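You operate a simulated robot arm through the tools that you are given. There is no shell and no other tool. Be economical: measure what you need, move in short steps, check, and stop when the job is done.

The job below is to be done with a simulated robot arm. You get a single attempt, and the scene is never put back.

TASK
Squeeze the orange cone from the shelf to the red mark and put it back.
Fine: press the red button once first; knob back to the white mark; tray shut. Set down upright: what you pick out.

The check looks at the end state, three seconds after you hand in, the way a careful person would. Anything else that was tipped, shoved, dropped, spilled or broken makes it a failure.

THE ROBOT
A 7-joint arm with a two-finger parallel gripper, fixed in place. Base frame: the origin is at the foot of the arm, x ahead of it, y to its left, z up. Units: cm, degrees, N and s.
With the tool pointing down near the work surface it reaches from about 10 to 96 cm from the base axis. Its first joint turns from -132.0 to 132.0 degrees. Payload 3.91 kg.
The tool frame sits at the grasp point between the pads (the TCP): z along the fingers, y along the line on which they close. The tips reach 3 cm beyond it. The gripper opens to 11 cm. The fingers are 2 cm wide and 1 cm thick; the gripper's body (4.8 by 11.2 cm) begins 5.5 cm behind the TCP.
Orientation is that of the tool frame in the base frame, as [roll, pitch, yaw] about the fixed x, y, z axes, in that order (R = Rz(yaw) Ry(pitch) Rx(roll)). With the fingers straight down and closing along the base's y, the tool's x points along the base's -x, its y along +y and its z along -z.

THE INTERFACE
- The arm moves only by the tool send_rows. Its argument "rows" is a list that holds one entry, the list of rows, each a list of 7 numbers: the shift along the tool's x, y, z in cm, then the turn, a rotation vector about the tool's x, y, z in degrees, then the gripper command, from -1 (fully open) to 1 (shut), values between in proportion. In form: [[[dx, dy, dz, wx, wy, wz, gripper], ...]]. A call has 1 to 12 rows; each row shifts and turns the commanded pose from where the row before left it, along the tool's axes as they then stand. Each row takes 0.2 s and may step no farther than 5 cm and 8.6 degrees from the row before; otherwise, or with a gripper value out of range, the whole call is refused. A pose out of reach is approached as far as the arm can. The call stops where the force on the tool passes 90 N (or 10 N more than at its start, if that is more) or the arm is blocked; 0.2 s more then pass. Each finger travels about 10.8 cm/s and halts on what it meets, pressing with about 20 N; the grip force reading is that of the motor and also rises with nothing between the fingers. The clock runs only during rows and for 0.2 s after the last one: add rows that do not move to give the fingers time. The reply holds the time, the measured pose of the TCP, the force on the tool along the base axes, the opening and the grip force, in the units named above and with some noise, with the torque about the TCP (base axes, N m) and any sound that the robot's microphone picked up, and new pictures: "views" is both (left out), scene, wrist or none.
- Cameras (640 x 400 px; columns grow to the right, rows downward): "scene" is fixed at [21.89, -50.09, 187.62]; the picture's right is [0.54, -0.84, 0.00], its down [-0.52, -0.33, -0.79] and it looks along [0.66, 0.43, -0.61] (base axes); focal length 312 px, centre (320, 200). "wrist" rides on the gripper at [7.2, 1.7, -10.3] in the tool frame; the picture's right is [-0.23, 0.97, 0.00], its down [-0.76, -0.18, -0.62] and it looks along [-0.61, -0.14, 0.78] (tool axes); focal length 222 px, centre (320, 200). There is no depth. A picture from a camera that has moved, and an enlarged one, comes with that camera's place and axes in the base frame and with its lens.
- enlarge(camera, box): a new picture of the part [left, top, right, bottom] of that camera's present view, enlarged. No time passes.
- sign_off(): hands the job in; it is judged then, once.

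Work in short steps. Places have to be worked out from the pictures, the camera data and where the tool is seen: move nearer, look again, correct. Check each grasp and each placing, and mend what went wrong. You have 120 turns and 200 pictures in all, those below and enlarged ones among them. Open the gripper and draw the arm clear of the work before you hand the job in, unless the task says otherwise; then end with one line.

The tools are called as name(argument=value, ...) on one line, values as JSON. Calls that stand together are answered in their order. send_rows: Moves the arm, as the interface text tells. Its arguments: {"type":"object","properties":{"rows":{"type":"array","items":{"type":"array","items":{"type":"array","items":{"type":"number"}}}},"views":{"type":"string","enum":["both","scene","wrist","none"]}},"required":["rows"]} The other tools are called the same way: enlarge (camera, box) takes an enlarged picture of a part of a camera's view; sign_off () hands the job in.

At the start:

```text
time_s: 0.0
eef_pos: [54.81, 2.4, 160.05]
tcp_rot: [-180.0, 0.0, -179.9]
wrist_force: [-0.8, -0.2, 0.0]
moment: [0.02, 0.01, -0.04]
finger_gap: 10.98
grip_force: 0.1
```

scene: 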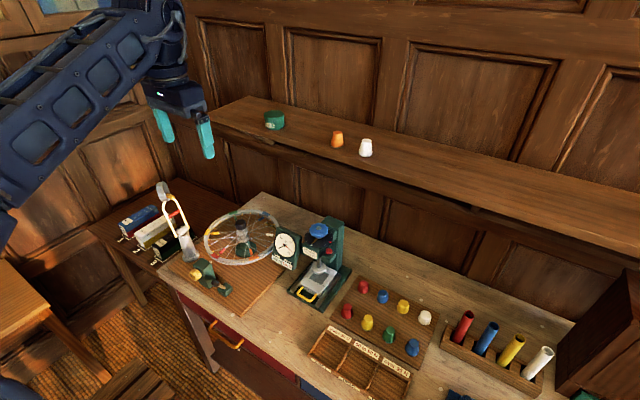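
wrist: 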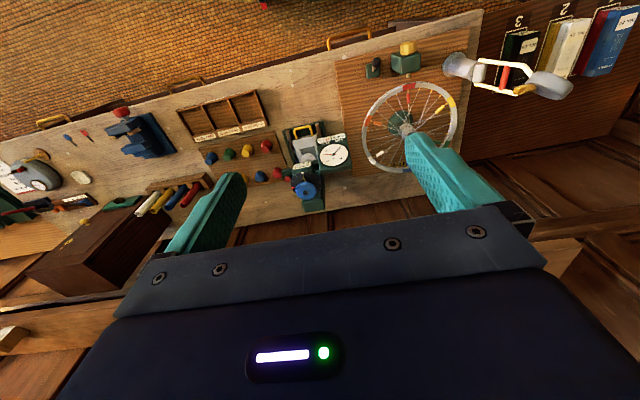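

I'll look closer at the press, the shelf, and the surroundings first.

enlarge(camera="scene", box=[260, 200, 380, 320])

enlarge(camera="scene", box=[240, 90, 400, 190])

enlarge(camera="wrist", box=[240, 100, 400, 220])

enlarge(camera="scene", box=[320, 260, 560, 400])

```text
3.33 times, centred on (320, 260) of scene
camera zoom: at [21.89, -50.09, 187.62], right [0.54, -0.84, 0.0], down [-0.52, -0.33, -0.79], along [0.66, 0.43, -0.61], focal length 1040 px, centre (320, 0)
```

zoom: 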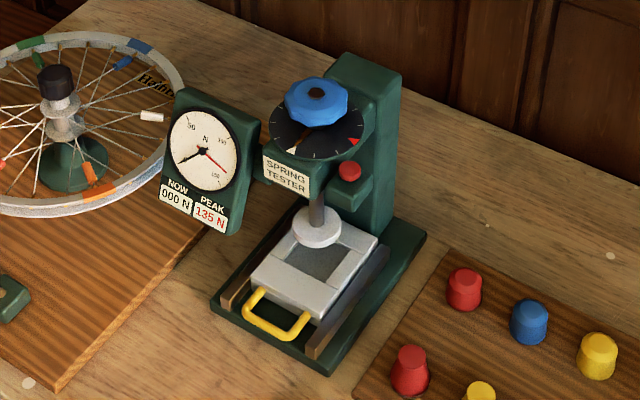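

```text
4.00 times, centred on (320, 140) of scene
camera zoom: at [21.89, -50.09, 187.62], right [0.54, -0.84, 0.0], down [-0.52, -0.33, -0.79], along [0.66, 0.43, -0.61], focal length 1248 px, centre (320, 440)
```

zoom: 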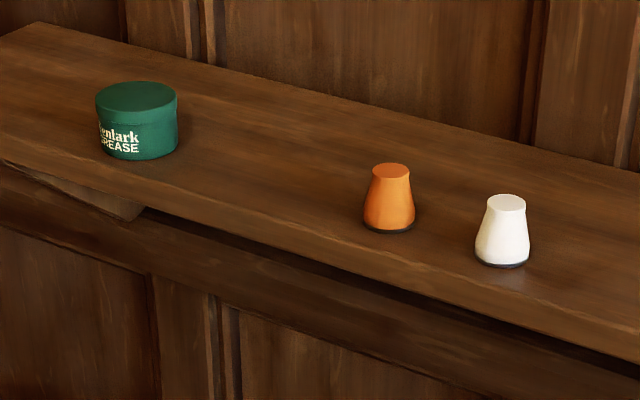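

```text
3.33 times, centred on (320, 160) of wrist
camera zoom: at [47.69, 4.06, 170.47], right [0.23, 0.97, 0.0], down [0.76, -0.18, 0.62], along [0.61, -0.14, -0.78], focal length 740 px, centre (320, 333)
```

zoom: 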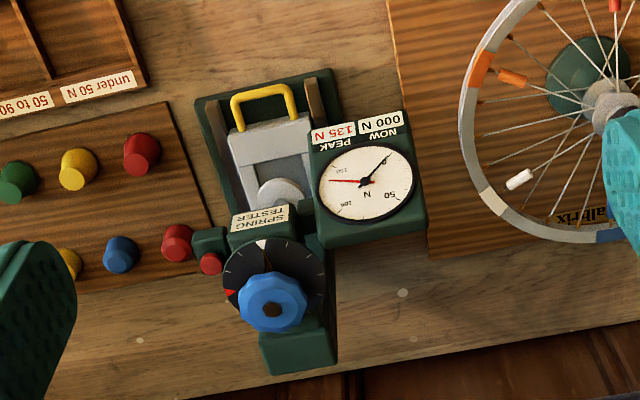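

```text
2.67 times, centred on (440, 330) of scene
camera zoom: at [21.89, -50.09, 187.62], right [0.54, -0.84, 0.0], down [-0.52, -0.33, -0.79], along [0.66, 0.43, -0.61], focal length 832 px, centre (0, -147)
```

zoom: 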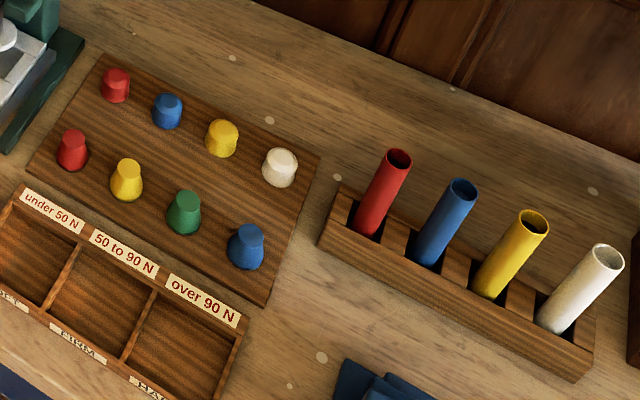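

The press (knob ~(84.6,-8.8,117), red button ~(82,-14,112.7)) is located roughly. I tilt the tool forward to see the shelf with the wrist camera.

send_rows(rows=[[[0, 0, 0, 0, -8, 0, -1], [0, 0, 0, 0, -8, 0, -1], [0, 0, 0, 0, -8, 0, -1], [0, 0, 0, 0, -8, 0, -1], [0, 0, 0, 0, 0, 0, -1]]])

```text
time_s: 1.2
eef_pos: [54.68, 2.36, 160.17]
tcp_rot: [180.0, 32.2, 180.0]
wrist_force: [0.8, 0.0, 0.5]
moment: [0.01, 0.0, -0.01]
finger_gap: 11.0
grip_force: 0.1
camera wrist: at [43.31, 4.05, 165.05], right [0.19, 0.97, 0.12], down [0.31, -0.18, 0.93], along [0.93, -0.14, -0.34], focal length 222 px, centre (320, 200)
```

scene: 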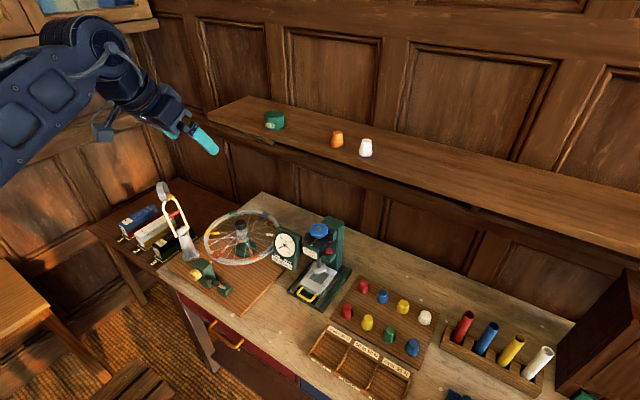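
wrist: 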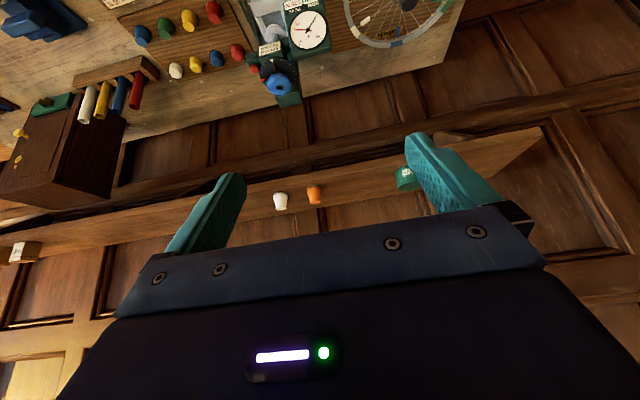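

enlarge(camera="wrist", box=[240, 130, 400, 230])

```text
4.00 times, centred on (320, 180) of wrist
camera zoom: at [43.31, 4.05, 165.05], right [0.19, 0.97, 0.12], down [0.31, -0.18, 0.93], along [0.93, -0.14, -0.34], focal length 888 px, centre (320, 280)
```

zoom: 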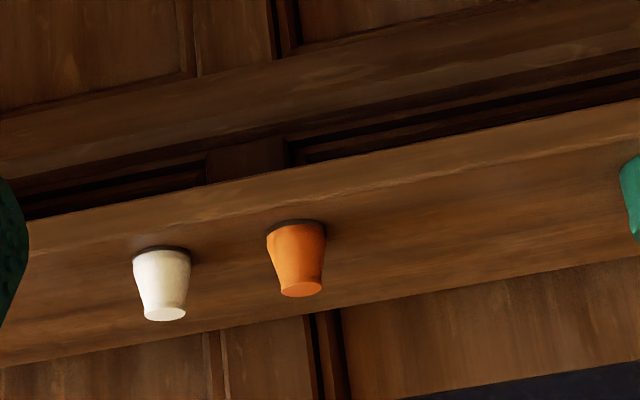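

Cone top is at about (100,-6,144.8), base z≈139.7. I go back to vertical and move to view the press close up.

send_rows(rows=[[[0, 0, 0, 0, 8, 0, -1], [0, 0, 0, 0, 8, 0, -1], [0, 0, 0, 0, 8, 0, -1], [0, 0, 0, 0, 8.2, 0, -1], [-2.26, -1.14, 3.77, 0, 0, 0, -1], [-2.26, -1.14, 3.77, 0, 0, 0, -1], [-2.26, -1.14, 3.77, 0, 0, 0, -1], [-2.26, -1.14, 3.77, 0, 0, 0, -1], [-2.26, -1.14, 3.77, 0, 0, 0, 0], [-2.26, -1.14, 3.77, 0, 0, 0, 1], [-2.26, -1.14, 3.77, 0, 0, 0, 1], [0, 0, 0, 0, 0, 0, 1]]])

```text
time_s: 3.8
eef_pos: [70.52, -5.75, 133.7]
tcp_rot: [-179.9, -0.3, 179.9]
wrist_force: [0.1, -0.5, 0.2]
moment: [0.01, -0.02, 0.0]
finger_gap: 0.0
grip_force: 19.8
camera wrist: at [63.46, -4.08, 144.19], right [0.23, 0.97, 0.0], down [0.76, -0.18, 0.62], along [0.6, -0.14, -0.78], focal length 222 px, centre (320, 200)
```

scene: 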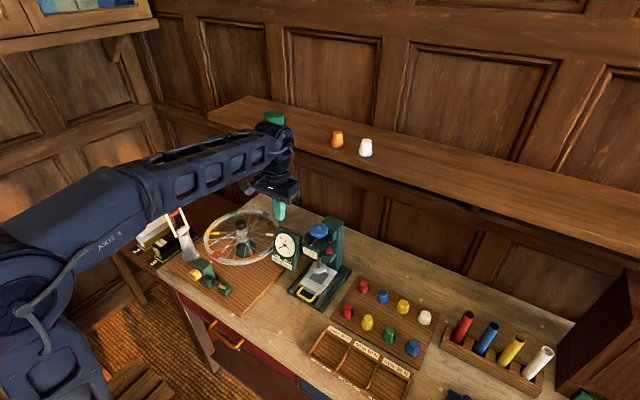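
wrist: 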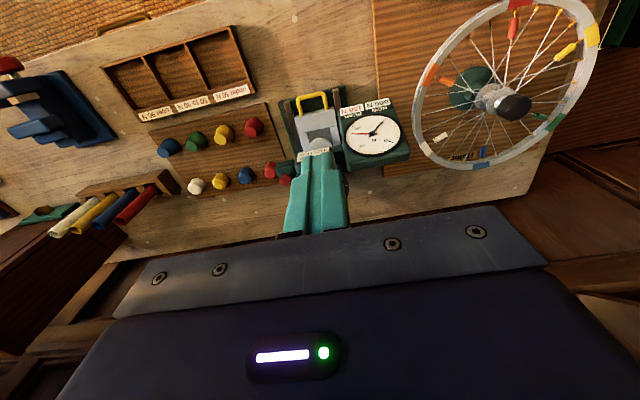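

The closed fingers hide the knob; I shift left (+y) and a bit back to see it.

send_rows(rows=[[[1, 4.5, 0, 0, 0, 0, 1], [1, 4.5, 0, 0, 0, 0, 1], [0, 0, 0, 0, 0, 0, 1]]], views="none")

enlarge(camera="wrist", box=[170, 70, 410, 220])

```text
time_s: 4.6
eef_pos: [68.6, 3.31, 133.88]
tcp_rot: [179.9, -0.2, 179.9]
wrist_force: [-0.5, 0.3, 0.1]
moment: [0.05, 0.02, -0.02]
finger_gap: 0.0
grip_force: 20.0
```

```text
2.67 times, centred on (290, 145) of wrist
camera zoom: at [61.49, 4.91, 144.22], right [0.23, 0.97, 0.0], down [0.76, -0.18, 0.62], along [0.6, -0.14, -0.78], focal length 592 px, centre (400, 347)
```

zoom: 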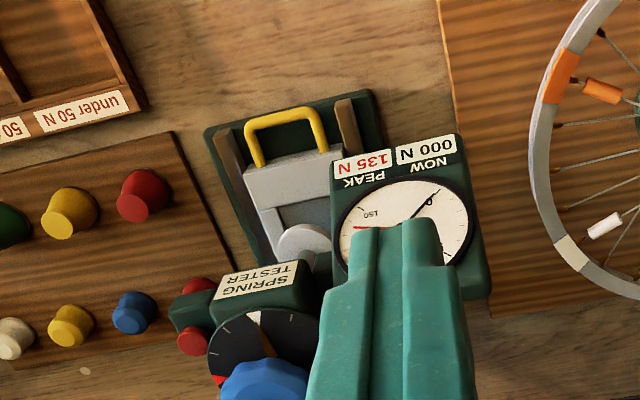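

enlarge(camera="wrist", box=[200, 160, 328, 240])

```text
5.00 times, centred on (264, 200) of wrist
camera zoom: at [61.49, 4.91, 144.22], right [0.23, 0.97, 0.0], down [0.76, -0.18, 0.62], along [0.6, -0.14, -0.78], focal length 1111 px, centre (600, 200)
```

zoom: 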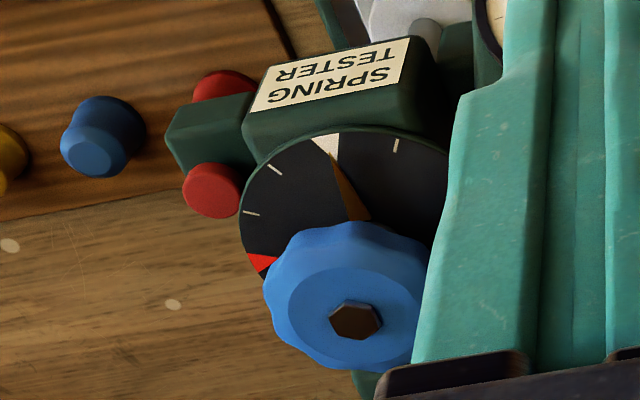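

The button centre is at about (82,-14.2,112.5), top up; the knob is at (84.6,-8.7,118), with the pointer on white and red 90° counterclockwise (seen from above). I move above the button, offset a little from the dial.

send_rows(rows=[[[-2.58, -3.6, 0, 0, 0, 0, 1], [-2.58, -3.6, 0, 0, 0, 0, 1], [-2.58, -3.6, 0, 0, 0, 0, 1], [-2.58, -3.6, 0, 0, 0, 0, 1], [-2.58, -3.6, 0, 0, 0, 0, 1], [0, 0, 3.4, 0, 0, 0, 1], [0, 0, 3.4, 0, 0, 0, 1], [0, 0, 3.4, 0, 0, 0, 1], [0, 0, 2.4, 0, 0, 0, 1], [0, 0, 0, 0, 0, 0, 1]]])

enlarge(camera="scene", box=[270, 190, 366, 250])

enlarge(camera="wrist", box=[240, 100, 400, 200])

```text
time_s: 6.8
eef_pos: [81.5, -14.55, 120.98]
tcp_rot: [-180.0, -0.3, 180.0]
wrist_force: [0.6, -0.6, -0.3]
moment: [-0.01, -0.03, 0.02]
finger_gap: 0.03
grip_force: 20.1
camera wrist: at [74.35, -12.85, 131.38], right [0.23, 0.97, 0.0], down [0.76, -0.18, 0.62], along [0.6, -0.14, -0.78], focal length 222 px, centre (320, 200)
```

scene: 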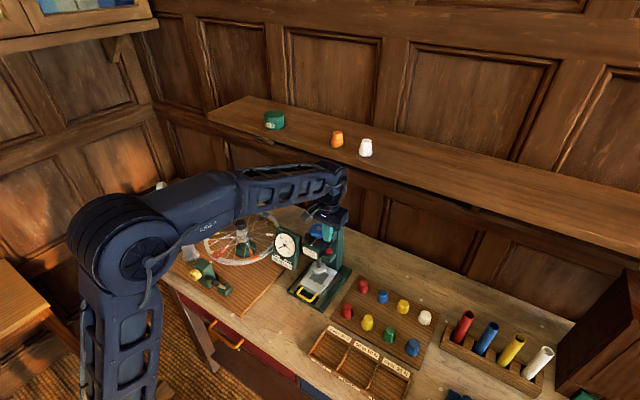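
wrist: 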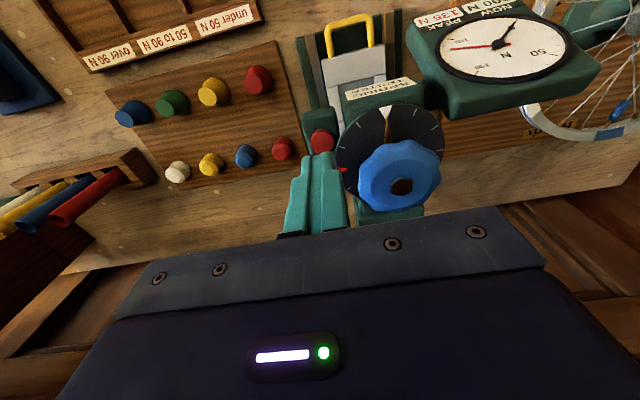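

```text
6.67 times, centred on (318, 220) of scene
camera zoom: at [21.89, -50.09, 187.62], right [0.54, -0.84, 0.0], down [-0.52, -0.33, -0.79], along [0.66, 0.43, -0.61], focal length 2080 px, centre (333, 67)
```

zoom: 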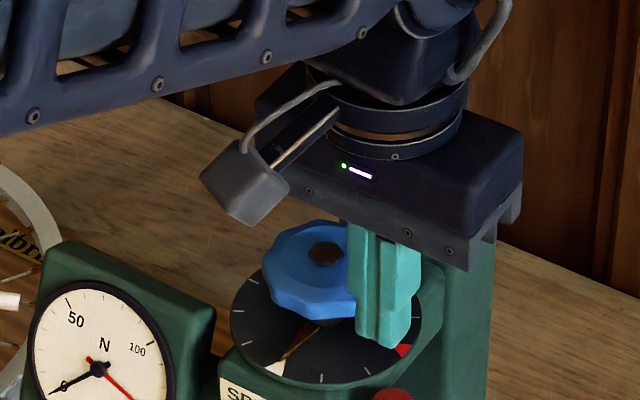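

```text
4.00 times, centred on (320, 150) of wrist
camera zoom: at [74.35, -12.85, 131.38], right [0.23, 0.97, 0.0], down [0.76, -0.18, 0.62], along [0.6, -0.14, -0.78], focal length 888 px, centre (320, 400)
```

zoom: 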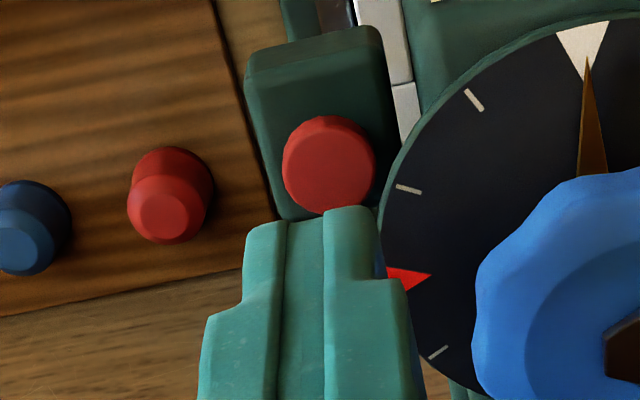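

Fine: button centre about (82.4,-14.5). I nudge away from the dial and lower the tips to just above it.

send_rows(rows=[[[-0.3, -0.45, 0, 0, 0, 0, 1], [0, 0, 2, 0, 0, 0, 1], [0, 0, 2, 0, 0, 0, 1], [0, 0, 0, 0, 0, 0, 1]]], views="none")

enlarge(camera="scene", box=[290, 210, 354, 250])

enlarge(camera="wrist", box=[256, 80, 416, 180])

```text
time_s: 7.8
eef_pos: [81.78, -15.03, 117.1]
tcp_rot: [-180.0, -0.2, -180.0]
wrist_force: [0.1, 0.2, -0.9]
moment: [0.01, -0.02, -0.03]
finger_gap: 0.01
grip_force: 19.6
```

```text
10.00 times, centred on (322, 230) of scene
camera zoom: at [21.89, -50.09, 187.62], right [0.54, -0.84, 0.0], down [-0.52, -0.33, -0.79], along [0.66, 0.43, -0.61], focal length 3120 px, centre (300, -100)
```

zoom: 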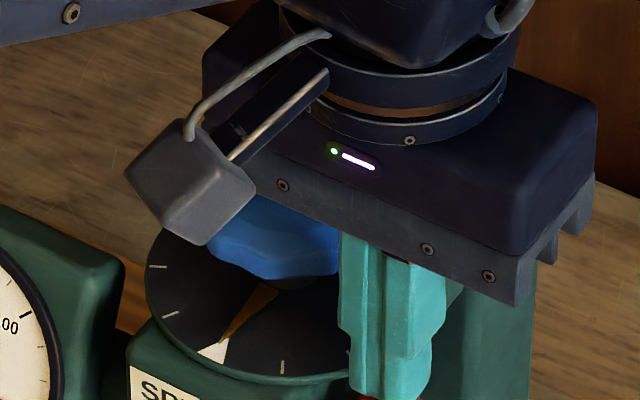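

```text
4.00 times, centred on (336, 130) of wrist
camera zoom: at [74.59, -13.34, 127.5], right [0.23, 0.97, 0.0], down [0.76, -0.18, 0.62], along [0.6, -0.14, -0.78], focal length 888 px, centre (256, 480)
```

zoom: 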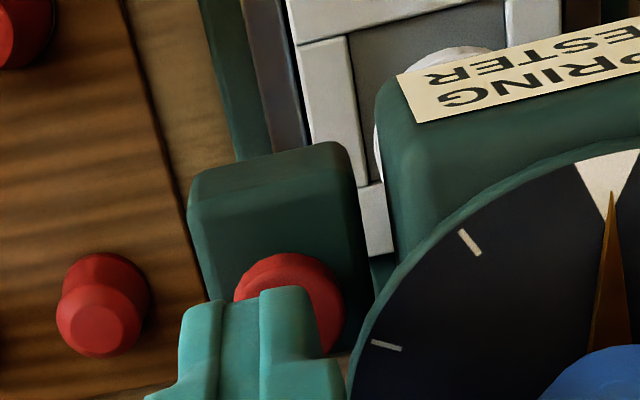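

Tips are just above the button; pressing slowly.

send_rows(rows=[[[0, 0, 0.5, 0, 0, 0, 1], [0, 0, 0.5, 0, 0, 0, 1], [0, 0, 0.3, 0, 0, 0, 1]]], views="none")

enlarge(camera="wrist", box=[256, 0, 576, 200])

```text
time_s: 8.6
eef_pos: [81.68, -15.01, 115.78]
tcp_rot: [-180.0, -0.2, -179.9]
wrist_force: [0.3, 0.1, 0.0]
moment: [-0.02, -0.01, -0.02]
finger_gap: 0.0
grip_force: 20.2
```

```text
2.00 times, centred on (416, 100) of wrist
camera zoom: at [74.56, -13.38, 126.14], right [0.23, 0.97, 0.0], down [0.76, -0.18, 0.62], along [0.6, -0.14, -0.78], focal length 444 px, centre (128, 400)
```

zoom: 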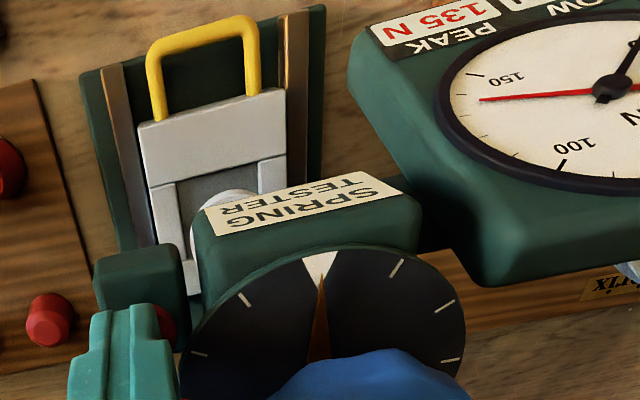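

No contact yet at tip z 112.8; continuing in small steps.

send_rows(rows=[[[0, 0, 0.3, 0, 0, 0, 1], [0, 0, 0.3, 0, 0, 0, 1]]], views="none")

enlarge(camera="scene", box=[290, 220, 354, 260])

```text
time_s: 9.2
eef_pos: [81.68, -15.09, 115.21]
tcp_rot: [180.0, -0.1, 180.0]
wrist_force: [1.2, -0.5, 2.5]
moment: [0.02, -0.01, 0.01]
finger_gap: 0.0
grip_force: 20.0
heard: click
```

```text
10.00 times, centred on (322, 240) of scene
camera zoom: at [21.89, -50.09, 187.62], right [0.54, -0.84, 0.0], down [-0.52, -0.33, -0.79], along [0.66, 0.43, -0.61], focal length 3120 px, centre (300, -200)
```

zoom: 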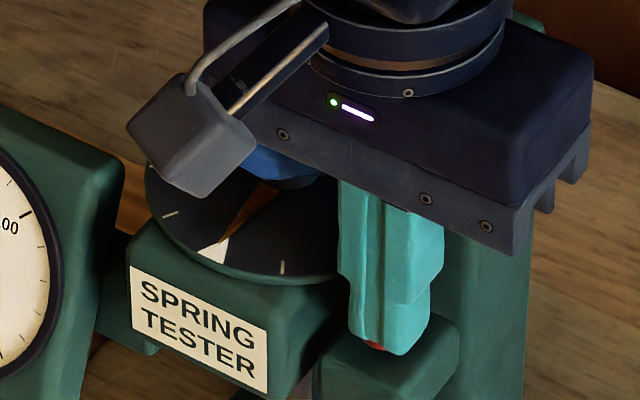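

Click heard. I retract straight up once and check the peak display.

send_rows(rows=[[[0, 0, -3, 0, 0, 0, 1], [0, 0, -4, 0, 0, 0, 1], [3, 0, -4, 0, 0, 0, 0], [3, 0, -4, 0, 0, 0, -1], [0, 0, 0, 0, 0, 0, -1], [0, 0, 0, 0, 0, 0, -1]]], views="wrist")

enlarge(camera="scene", box=[260, 210, 356, 300])

```text
time_s: 10.6
eef_pos: [75.73, -14.92, 130.02]
tcp_rot: [180.0, -0.2, -180.0]
wrist_force: [0.4, 0.1, -0.8]
moment: [-0.01, -0.02, 0.02]
finger_gap: 11.0
grip_force: 0.0
camera wrist: at [68.57, -13.31, 140.4], right [0.23, 0.97, 0.0], down [0.76, -0.18, 0.62], along [0.6, -0.14, -0.78], focal length 222 px, centre (320, 200)
```

wrist: 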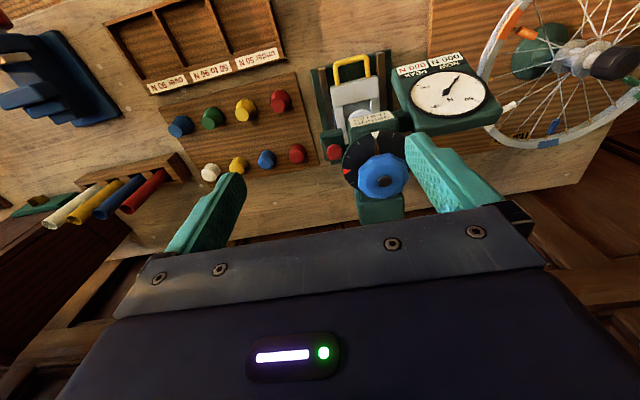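

```text
4.44 times, centred on (308, 255) of scene
camera zoom: at [21.89, -50.09, 187.62], right [0.54, -0.84, 0.0], down [-0.52, -0.33, -0.79], along [0.66, 0.43, -0.61], focal length 1387 px, centre (373, -44)
```

zoom: 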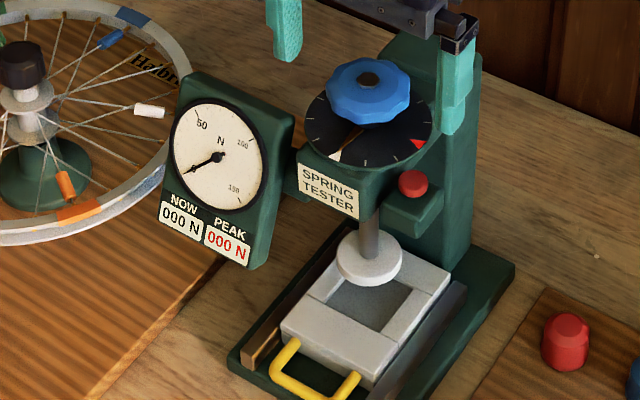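

Peak now reads 000. Now a close look at the tray handle from here.

enlarge(camera="wrist", box=[290, 30, 418, 110])

enlarge(camera="scene", box=[280, 255, 360, 305])

```text
5.00 times, centred on (354, 70) of wrist
camera zoom: at [68.57, -13.31, 140.4], right [0.23, 0.97, 0.0], down [0.76, -0.18, 0.62], along [0.6, -0.14, -0.78], focal length 1111 px, centre (150, 850)
```

zoom: 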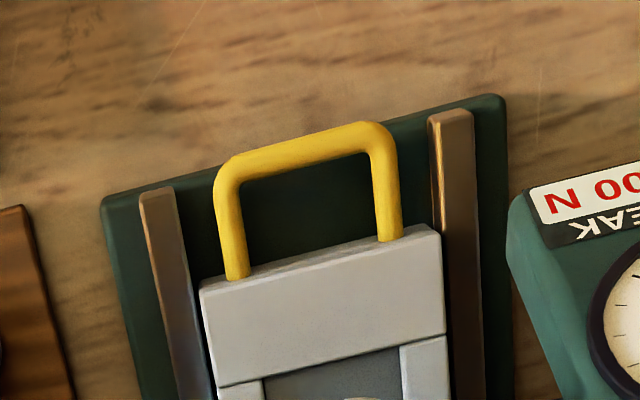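

```text
8.00 times, centred on (320, 280) of scene
camera zoom: at [21.89, -50.09, 187.62], right [0.54, -0.84, 0.0], down [-0.52, -0.33, -0.79], along [0.66, 0.43, -0.61], focal length 2496 px, centre (320, -440)
```

zoom: 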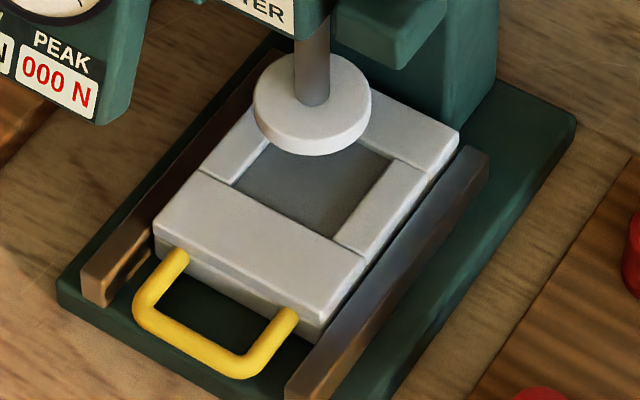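

The U-handle's inside spans about x 75.3–78.5, y −11.5…−6.3, z≈91.7. I'll hook it with closed, slightly tilted fingers at y≈−9.8, to stay clear of the gauge box; first go to a point in front and above.

send_rows(rows=[[[3, 2.6, 0, 0, 0, 0, 0], [2.7, 2.5, 0, 0, 0, 0, 1], [0, 0, 4.8, 0, 0, 0, 1], [0, 0, 4.8, 0, 0, 0, 1], [0, 0, 4.8, 0, 0, 0, 1], [0, 0, 4.8, 0, 0, 0, 1], [0, 0, 4.8, 0, 0, 0, 1], [0, 0, 0, 0, -8, 0, 1], [0, 0, 0, 0, -8, 0, 1], [0, 0, 0, 0, 0, 0, 1]]])

```text
time_s: 12.8
eef_pos: [69.87, -9.93, 106.13]
tcp_rot: [179.9, 15.8, 179.8]
wrist_force: [-0.6, -0.8, 0.2]
moment: [0.0, -0.02, -0.01]
finger_gap: 0.0
grip_force: 19.7
camera wrist: at [60.25, -8.34, 114.1], right [0.22, 0.97, 0.06], down [0.56, -0.18, 0.81], along [0.8, -0.14, -0.59], focal length 222 px, centre (320, 200)
```

scene: 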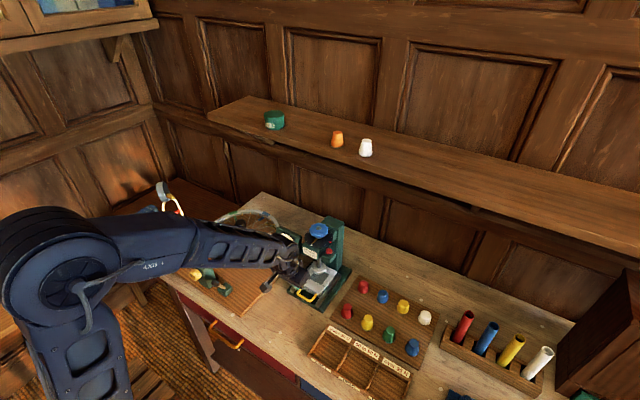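
wrist: 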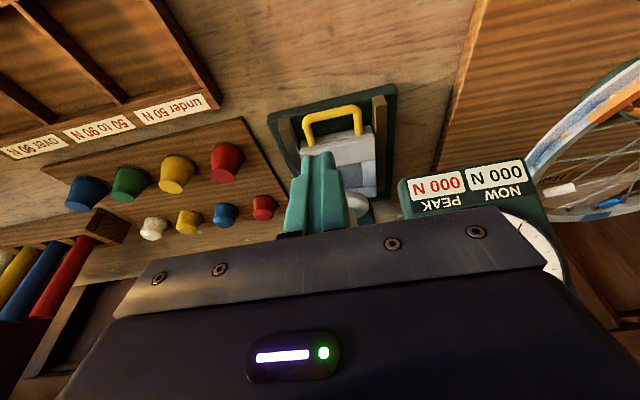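

send_rows(rows=[[[1.17, 0, 4.13, 0, 0, 0, 1], [1.17, 0.1, 4.13, 0, 0, 0, 1], [-2.9, 0, 0.82, 0, 0, 0, 1], [0, 0, 0, 0, 0, 0, 1]]], views="none")

enlarge(camera="wrist", box=[256, 80, 416, 180])

enlarge(camera="scene", box=[272, 240, 352, 310])

```text
time_s: 13.8
eef_pos: [73.27, -9.87, 97.25]
tcp_rot: [-179.9, 15.8, 179.8]
wrist_force: [0.1, -0.1, 0.2]
moment: [-0.02, 0.01, 0.0]
finger_gap: 0.02
grip_force: 20.3
```

```text
4.00 times, centred on (336, 130) of wrist
camera zoom: at [63.45, -8.34, 105.37], right [0.22, 0.97, 0.06], down [0.56, -0.18, 0.81], along [0.8, -0.14, -0.59], focal length 888 px, centre (256, 480)
```

zoom: 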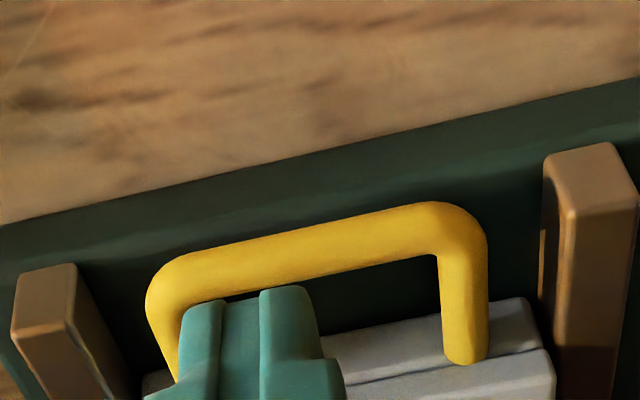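

```text
5.71 times, centred on (312, 275) of scene
camera zoom: at [21.89, -50.09, 187.62], right [0.54, -0.84, 0.0], down [-0.52, -0.33, -0.79], along [0.66, 0.43, -0.61], focal length 1783 px, centre (366, -229)
```

zoom: 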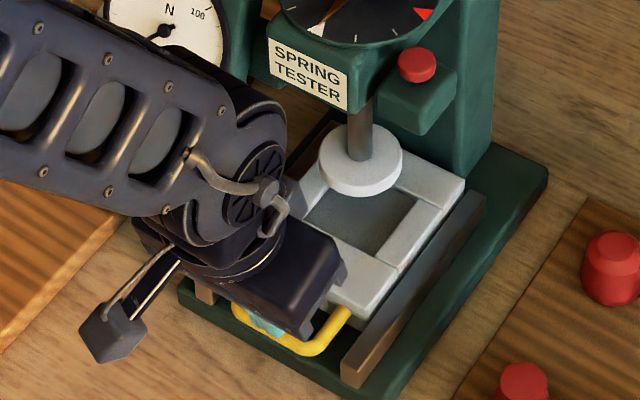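

Bar is at about (74.5,-8.85,92). Move the tips over the U's opening, then down into it.

send_rows(rows=[[[-2.79, 0.2, 0.79, 0, 0, 0, 1], [0.27, 0, 0.96, 0, 0, 0, 1], [0.27, 0, 0.96, 0, 0, 0, 1], [0.3, 0, 1.1, 0, 0, 0, 1], [0, 0, 0, 0, 0, 0, 1]]], views="none")

enlarge(camera="wrist", box=[256, 80, 416, 180])

enlarge(camera="scene", box=[272, 240, 352, 310])

```text
time_s: 15.0
eef_pos: [75.92, -9.69, 94.37]
tcp_rot: [180.0, 15.8, 180.0]
wrist_force: [0.0, 0.6, 1.0]
moment: [-0.01, 0.01, -0.01]
finger_gap: 0.01
grip_force: 19.8
```

```text
4.00 times, centred on (336, 130) of wrist
camera zoom: at [66.29, -8.05, 102.43], right [0.22, 0.97, 0.06], down [0.56, -0.18, 0.81], along [0.8, -0.14, -0.59], focal length 888 px, centre (256, 480)
```

zoom: 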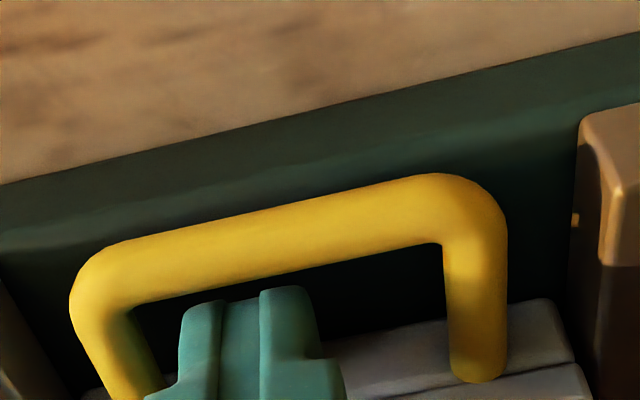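

```text
5.71 times, centred on (312, 275) of scene
camera zoom: at [21.89, -50.09, 187.62], right [0.54, -0.84, 0.0], down [-0.52, -0.33, -0.79], along [0.66, 0.43, -0.61], focal length 1783 px, centre (366, -229)
```

zoom: 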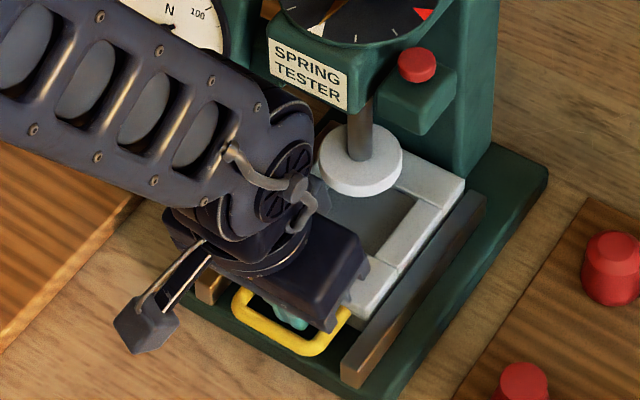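

The tips are inside the U. Pull 3 cm toward −x and check.

send_rows(rows=[[[0.96, 0, -0.2, 0, 0, 0, 1], [0.96, 0, -0.27, 0, 0, 0, 1], [0.96, 0, -0.27, 0, 0, 0, 1], [0.96, 0, -0.27, 0, 0, 0, 1], [0, 0, 0, 0, 0, 0, 1]]], views="none")

enlarge(camera="scene", box=[272, 240, 352, 310])

```text
time_s: 16.2
eef_pos: [71.92, -9.66, 94.51]
tcp_rot: [180.0, 15.8, 179.9]
wrist_force: [0.3, -0.7, -0.6]
moment: [0.02, -0.02, 0.03]
finger_gap: 0.01
grip_force: 20.4
```

```text
5.71 times, centred on (312, 275) of scene
camera zoom: at [21.89, -50.09, 187.62], right [0.54, -0.84, 0.0], down [-0.52, -0.33, -0.79], along [0.66, 0.43, -0.61], focal length 1783 px, centre (366, -229)
```

zoom: 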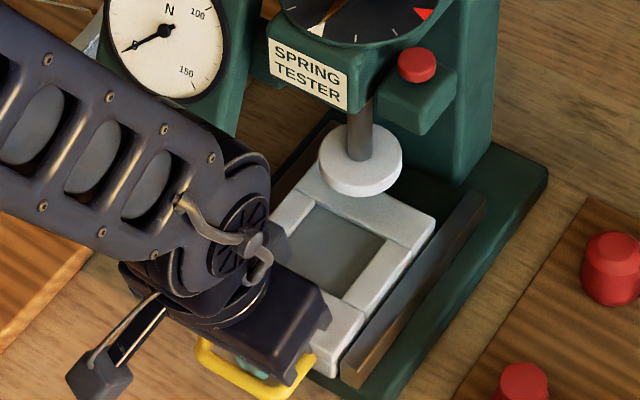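

Tray follows. Pull further.

send_rows(rows=[[[0.96, 0, -0.27, 0, 0, 0, 1], [0.96, 0, -0.27, 0, 0, 0, 1], [0.96, 0, -0.27, 0, 0, 0, 1], [0.96, 0, -0.27, 0, 0, 0, 1], [0, 0, 0, 0, 0, 0, 1]]], views="none")

enlarge(camera="scene", box=[262, 240, 352, 316])

```text
time_s: 17.4
eef_pos: [67.8, -9.57, 94.43]
tcp_rot: [-180.0, 15.8, -180.0]
wrist_force: [0.1, 0.0, 0.2]
moment: [-0.03, 0.03, 0.02]
finger_gap: 0.0
grip_force: 20.0
```

```text
5.26 times, centred on (307, 278) of scene
camera zoom: at [21.89, -50.09, 187.62], right [0.54, -0.84, 0.0], down [-0.52, -0.33, -0.79], along [0.66, 0.43, -0.61], focal length 1642 px, centre (388, -210)
```

zoom: 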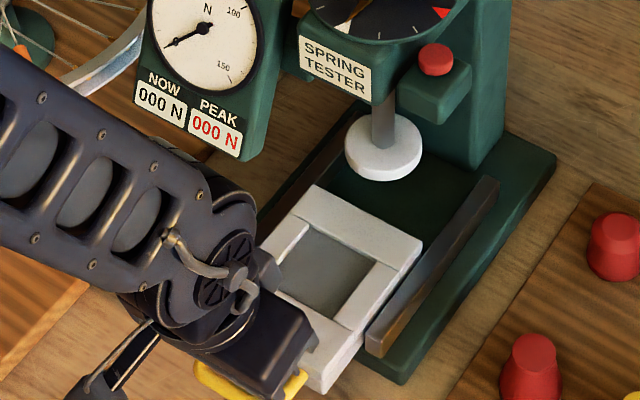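

send_rows(rows=[[[0.96, 0, -0.27, 0, 0, 0, 1], [0.96, 0, -0.27, 0, 0, 0, 1], [0, 0, 0, 0, 0, 0, 1]]], views="none")

enlarge(camera="scene", box=[262, 240, 352, 316])

```text
time_s: 18.2
eef_pos: [65.99, -9.68, 94.35]
tcp_rot: [180.0, 15.8, -180.0]
wrist_force: [-0.3, 0.1, -0.7]
moment: [-0.01, 0.01, 0.01]
finger_gap: 0.01
grip_force: 20.2
```

```text
5.26 times, centred on (307, 278) of scene
camera zoom: at [21.89, -50.09, 187.62], right [0.54, -0.84, 0.0], down [-0.52, -0.33, -0.79], along [0.66, 0.43, -0.61], focal length 1642 px, centre (388, -210)
```

zoom: 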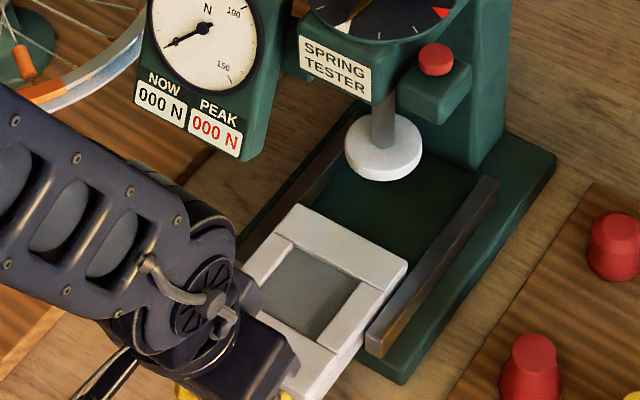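

Tray is out with the recess centred near (74.9,-8.9). Lift the tips out of the handle straight up and look at the recess.

send_rows(rows=[[[-0.54, 0, -1.93, 0, 0, 0, 1], [-0.54, 0, -1.93, 0, 0, 0, 1], [-1.09, 0, -3.85, 0, 0, 0, 1], [-1.09, 0, -3.85, 0, 0, 0, 1], [-1.09, 0, -3.85, 0, 0, 0, -1], [-0.5, 3, -3.85, 0, 0, 0, -1], [0, 3, -3.85, 0, 0, 0, -1], [0, 0, 0, 0, 0, 0, -1]]], views="both")

enlarge(camera="wrist", box=[220, 60, 380, 160])

enlarge(camera="scene", box=[272, 250, 352, 320])

```text
time_s: 20.0
eef_pos: [64.12, -3.4, 117.74]
tcp_rot: [180.0, 15.7, 180.0]
wrist_force: [0.1, 0.6, -0.4]
moment: [0.02, 0.02, -0.03]
finger_gap: 11.01
grip_force: 0.1
camera wrist: at [54.46, -1.73, 125.91], right [0.22, 0.97, 0.06], down [0.56, -0.18, 0.81], along [0.8, -0.14, -0.59], focal length 222 px, centre (320, 200)
```

scene: 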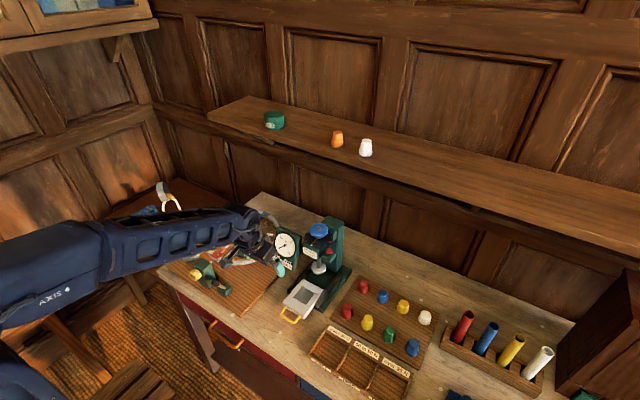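
wrist: 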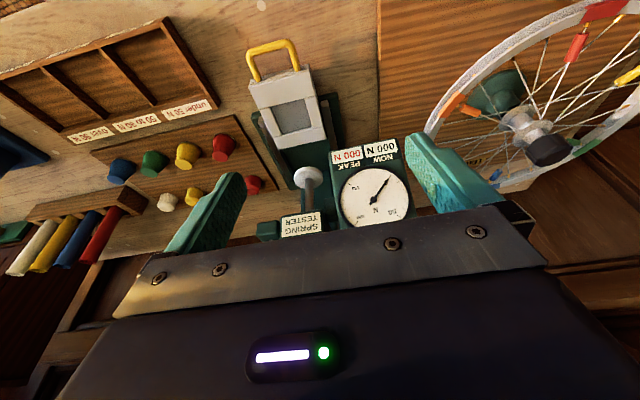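

```text
4.00 times, centred on (300, 110) of wrist
camera zoom: at [54.46, -1.73, 125.91], right [0.22, 0.97, 0.06], down [0.56, -0.18, 0.81], along [0.8, -0.14, -0.59], focal length 888 px, centre (400, 560)
```

zoom: 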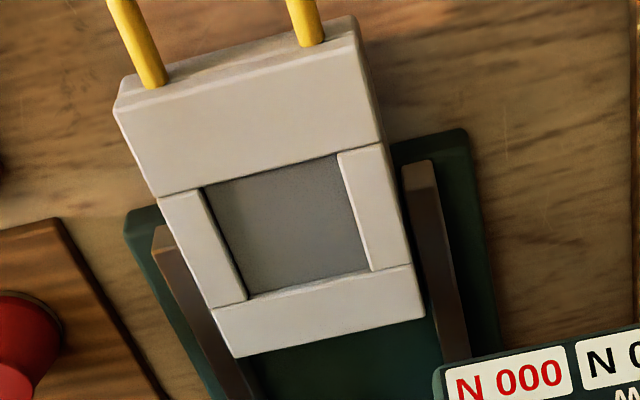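

```text
5.71 times, centred on (312, 285) of scene
camera zoom: at [21.89, -50.09, 187.62], right [0.54, -0.84, 0.0], down [-0.52, -0.33, -0.79], along [0.66, 0.43, -0.61], focal length 1783 px, centre (366, -286)
```

zoom: 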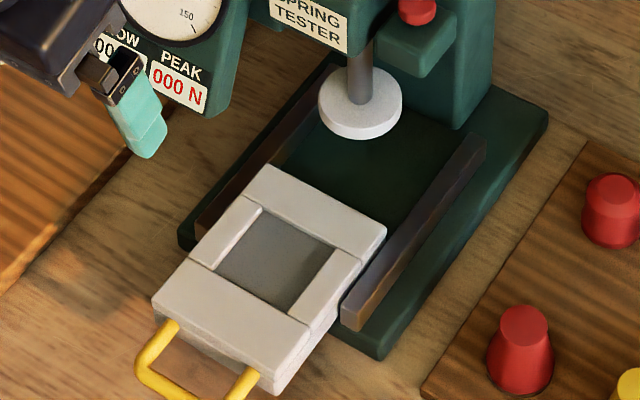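

Recess centre ≈ (74.7,-8.75), floor z≈92.5, shallow. Now rise and approach the orange cone on the shelf.

send_rows(rows=[[[-1.28, 0, -4.52, 0, 0, 0, -1], [-1.28, 0, -4.52, 0, 0, 0, -1], [-1.28, 0, -4.52, 0, 0, 0, -1], [-1.28, 0, -4.52, 0, 0, 0, -1], [-1.28, 0, -4.52, 0, 0, 0, -1], [-1.28, 0, -4.52, 0, 0, 0, -1], [-1.28, 0, -4.52, 0, 0, 0, -1], [-3.85, -0.6, 1.09, 0, 0, 0, -1], [-3.85, -0.6, 1.09, 0, 0, 0, -1], [-3.85, -0.6, 1.09, 0, 0, 0, -1], [-3.85, -0.6, 1.09, 0, 0, 0, -1], [0, 0, 0, 0, 0, 0, -1]]], views="wrist")

enlarge(camera="wrist", box=[230, 90, 390, 190])

```text
time_s: 22.6
eef_pos: [80.08, -6.17, 150.75]
tcp_rot: [180.0, 15.9, -179.9]
wrist_force: [0.4, -0.2, -0.4]
moment: [0.01, -0.03, -0.01]
finger_gap: 10.97
grip_force: 0.1
camera wrist: at [70.35, -4.46, 158.78], right [0.22, 0.97, 0.06], down [0.56, -0.18, 0.81], along [0.8, -0.14, -0.59], focal length 222 px, centre (320, 200)
```

wrist: 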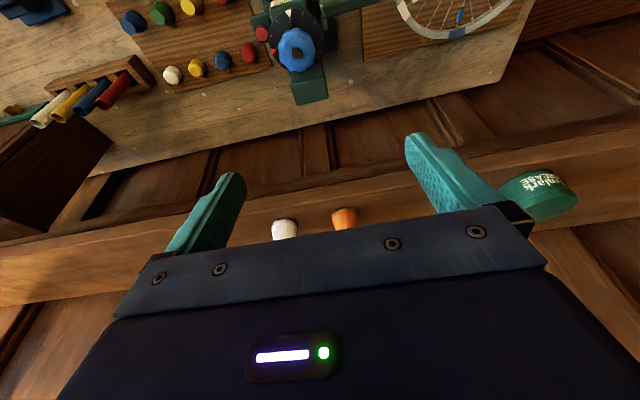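

```text
4.00 times, centred on (310, 140) of wrist
camera zoom: at [70.35, -4.46, 158.78], right [0.22, 0.97, 0.06], down [0.56, -0.18, 0.81], along [0.8, -0.14, -0.59], focal length 888 px, centre (360, 440)
```

zoom: 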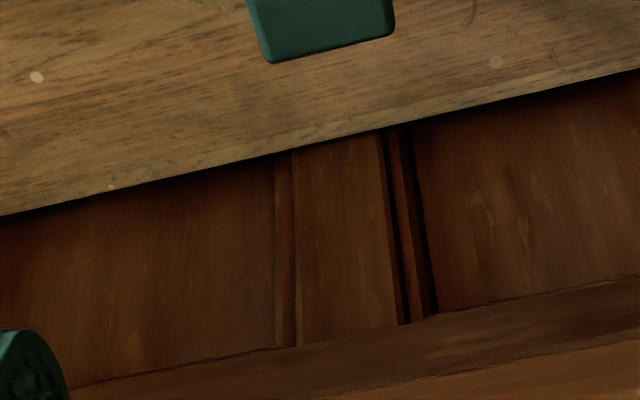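

enlarge(camera="wrist", box=[260, 170, 420, 270])

```text
4.00 times, centred on (340, 220) of wrist
camera zoom: at [70.35, -4.46, 158.78], right [0.22, 0.97, 0.06], down [0.56, -0.18, 0.81], along [0.8, -0.14, -0.59], focal length 888 px, centre (240, 120)
```

zoom: 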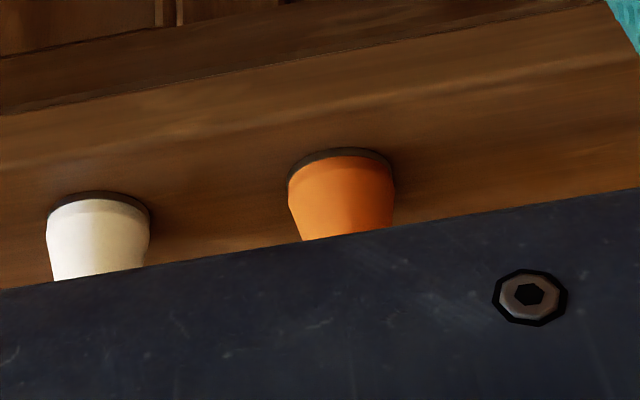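

enlarge(camera="scene", box=[310, 120, 374, 160])

```text
10.00 times, centred on (342, 140) of scene
camera zoom: at [21.89, -50.09, 187.62], right [0.54, -0.84, 0.0], down [-0.52, -0.33, -0.79], along [0.66, 0.43, -0.61], focal length 3120 px, centre (100, 800)
```

zoom: 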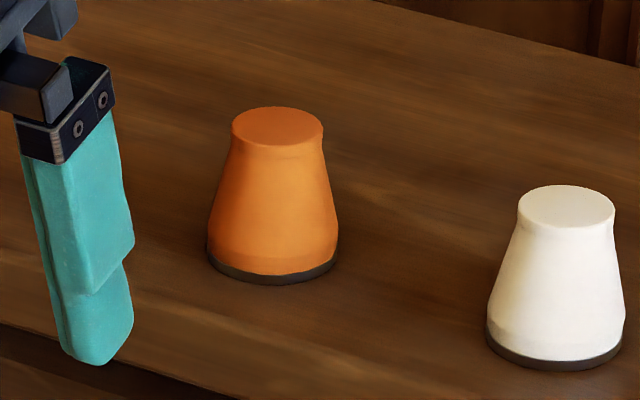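

Cone base centre ≈ (100.4,-5.7), base z≈140.2, height ≈4.5, base Ø4.2. Move over it with a gap of about 8 cm, staying above the cone.

send_rows(rows=[[[-3.85, 0.1, 1.09, 0, 0, 0, -0.45], [-3.85, 0.1, 1.09, 0, 0, 0, -0.45], [-3.85, 0.1, 1.09, 0, 0, 0, -0.45], [-3.85, 0.1, 1.09, 0, 0, 0, -0.45], [-3.5, 0.07, 1.0, 0, 0, 0, -0.45], [0, 0, 0, 0, 0, 0, -0.45]]], views="scene")

enlarge(camera="scene", box=[300, 100, 380, 160])

enlarge(camera="wrist", box=[200, 100, 440, 250])

```text
time_s: 24.0
eef_pos: [99.98, -5.34, 150.65]
tcp_rot: [180.0, 15.6, -179.9]
wrist_force: [-0.3, -0.9, -0.4]
moment: [0.0, 0.01, -0.02]
finger_gap: 8.0
grip_force: 0.0
```

scene: 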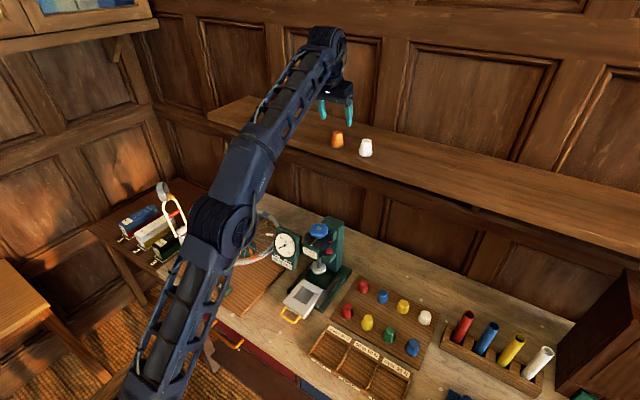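

```text
6.67 times, centred on (340, 130) of scene
camera zoom: at [21.89, -50.09, 187.62], right [0.54, -0.84, 0.0], down [-0.52, -0.33, -0.79], along [0.66, 0.43, -0.61], focal length 2080 px, centre (187, 667)
```

zoom: 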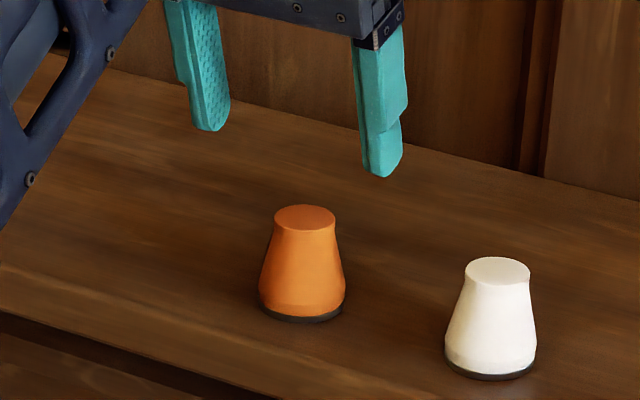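

```text
2.67 times, centred on (320, 175) of wrist
camera zoom: at [90.27, -3.71, 158.7], right [0.22, 0.97, 0.06], down [0.56, -0.18, 0.81], along [0.8, -0.14, -0.59], focal length 592 px, centre (320, 267)
```

zoom: 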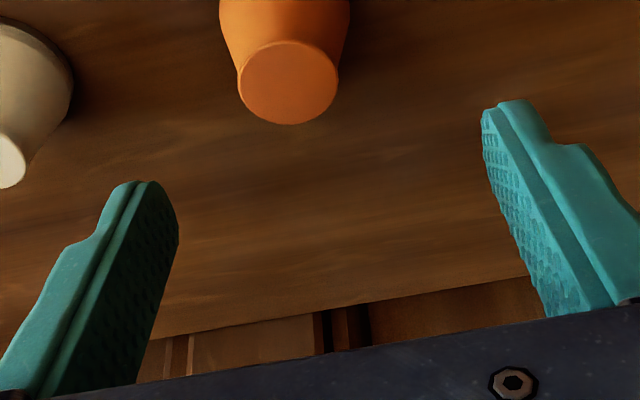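

Cone top seen at (100.45,-5.95). Descend around it, centred on y≈−5.85.

send_rows(rows=[[[0.65, -0.5, 0, 0, 0, 0, -0.45], [0.65, 0, 2.02, 0, 0, 0, -0.45], [0.65, 0, 2.02, 0, 0, 0, -0.45], [0.0, 0, 2.02, 0, 0, 0, -0.45], [0, 0, 0, 0, 0, 0, -0.45]]], views="none")

enlarge(camera="scene", box=[310, 115, 374, 155])

enlarge(camera="wrist", box=[200, 80, 440, 230])

```text
time_s: 25.2
eef_pos: [99.78, -6.06, 144.19]
tcp_rot: [-179.9, 15.8, -180.0]
wrist_force: [0.1, 0.6, 0.0]
moment: [-0.03, -0.01, 0.0]
finger_gap: 7.98
grip_force: 0.1
```

```text
10.00 times, centred on (342, 135) of scene
camera zoom: at [21.89, -50.09, 187.62], right [0.54, -0.84, 0.0], down [-0.52, -0.33, -0.79], along [0.66, 0.43, -0.61], focal length 3120 px, centre (100, 850)
```

zoom: 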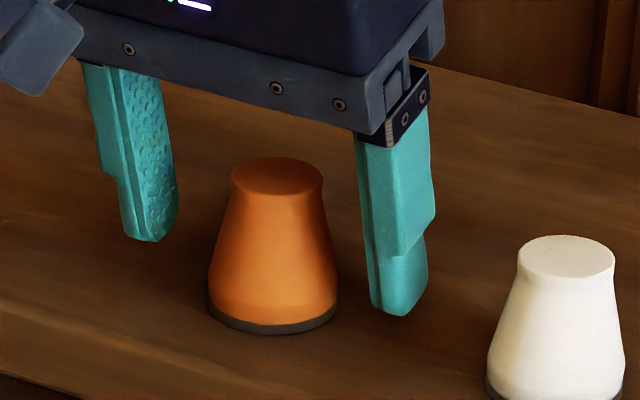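

```text
2.67 times, centred on (320, 155) of wrist
camera zoom: at [90.18, -4.36, 152.21], right [0.22, 0.97, 0.06], down [0.56, -0.18, 0.81], along [0.8, -0.14, -0.59], focal length 592 px, centre (320, 320)
```

zoom: 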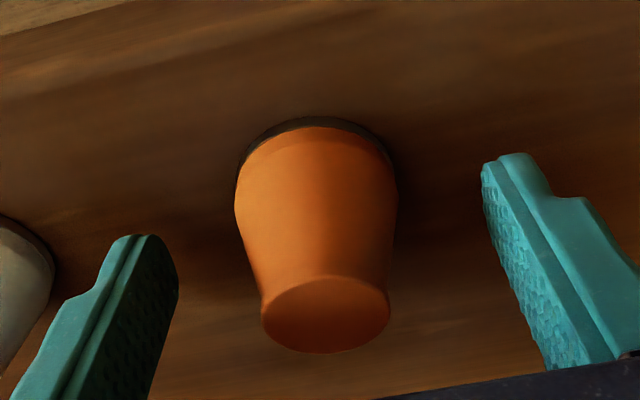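

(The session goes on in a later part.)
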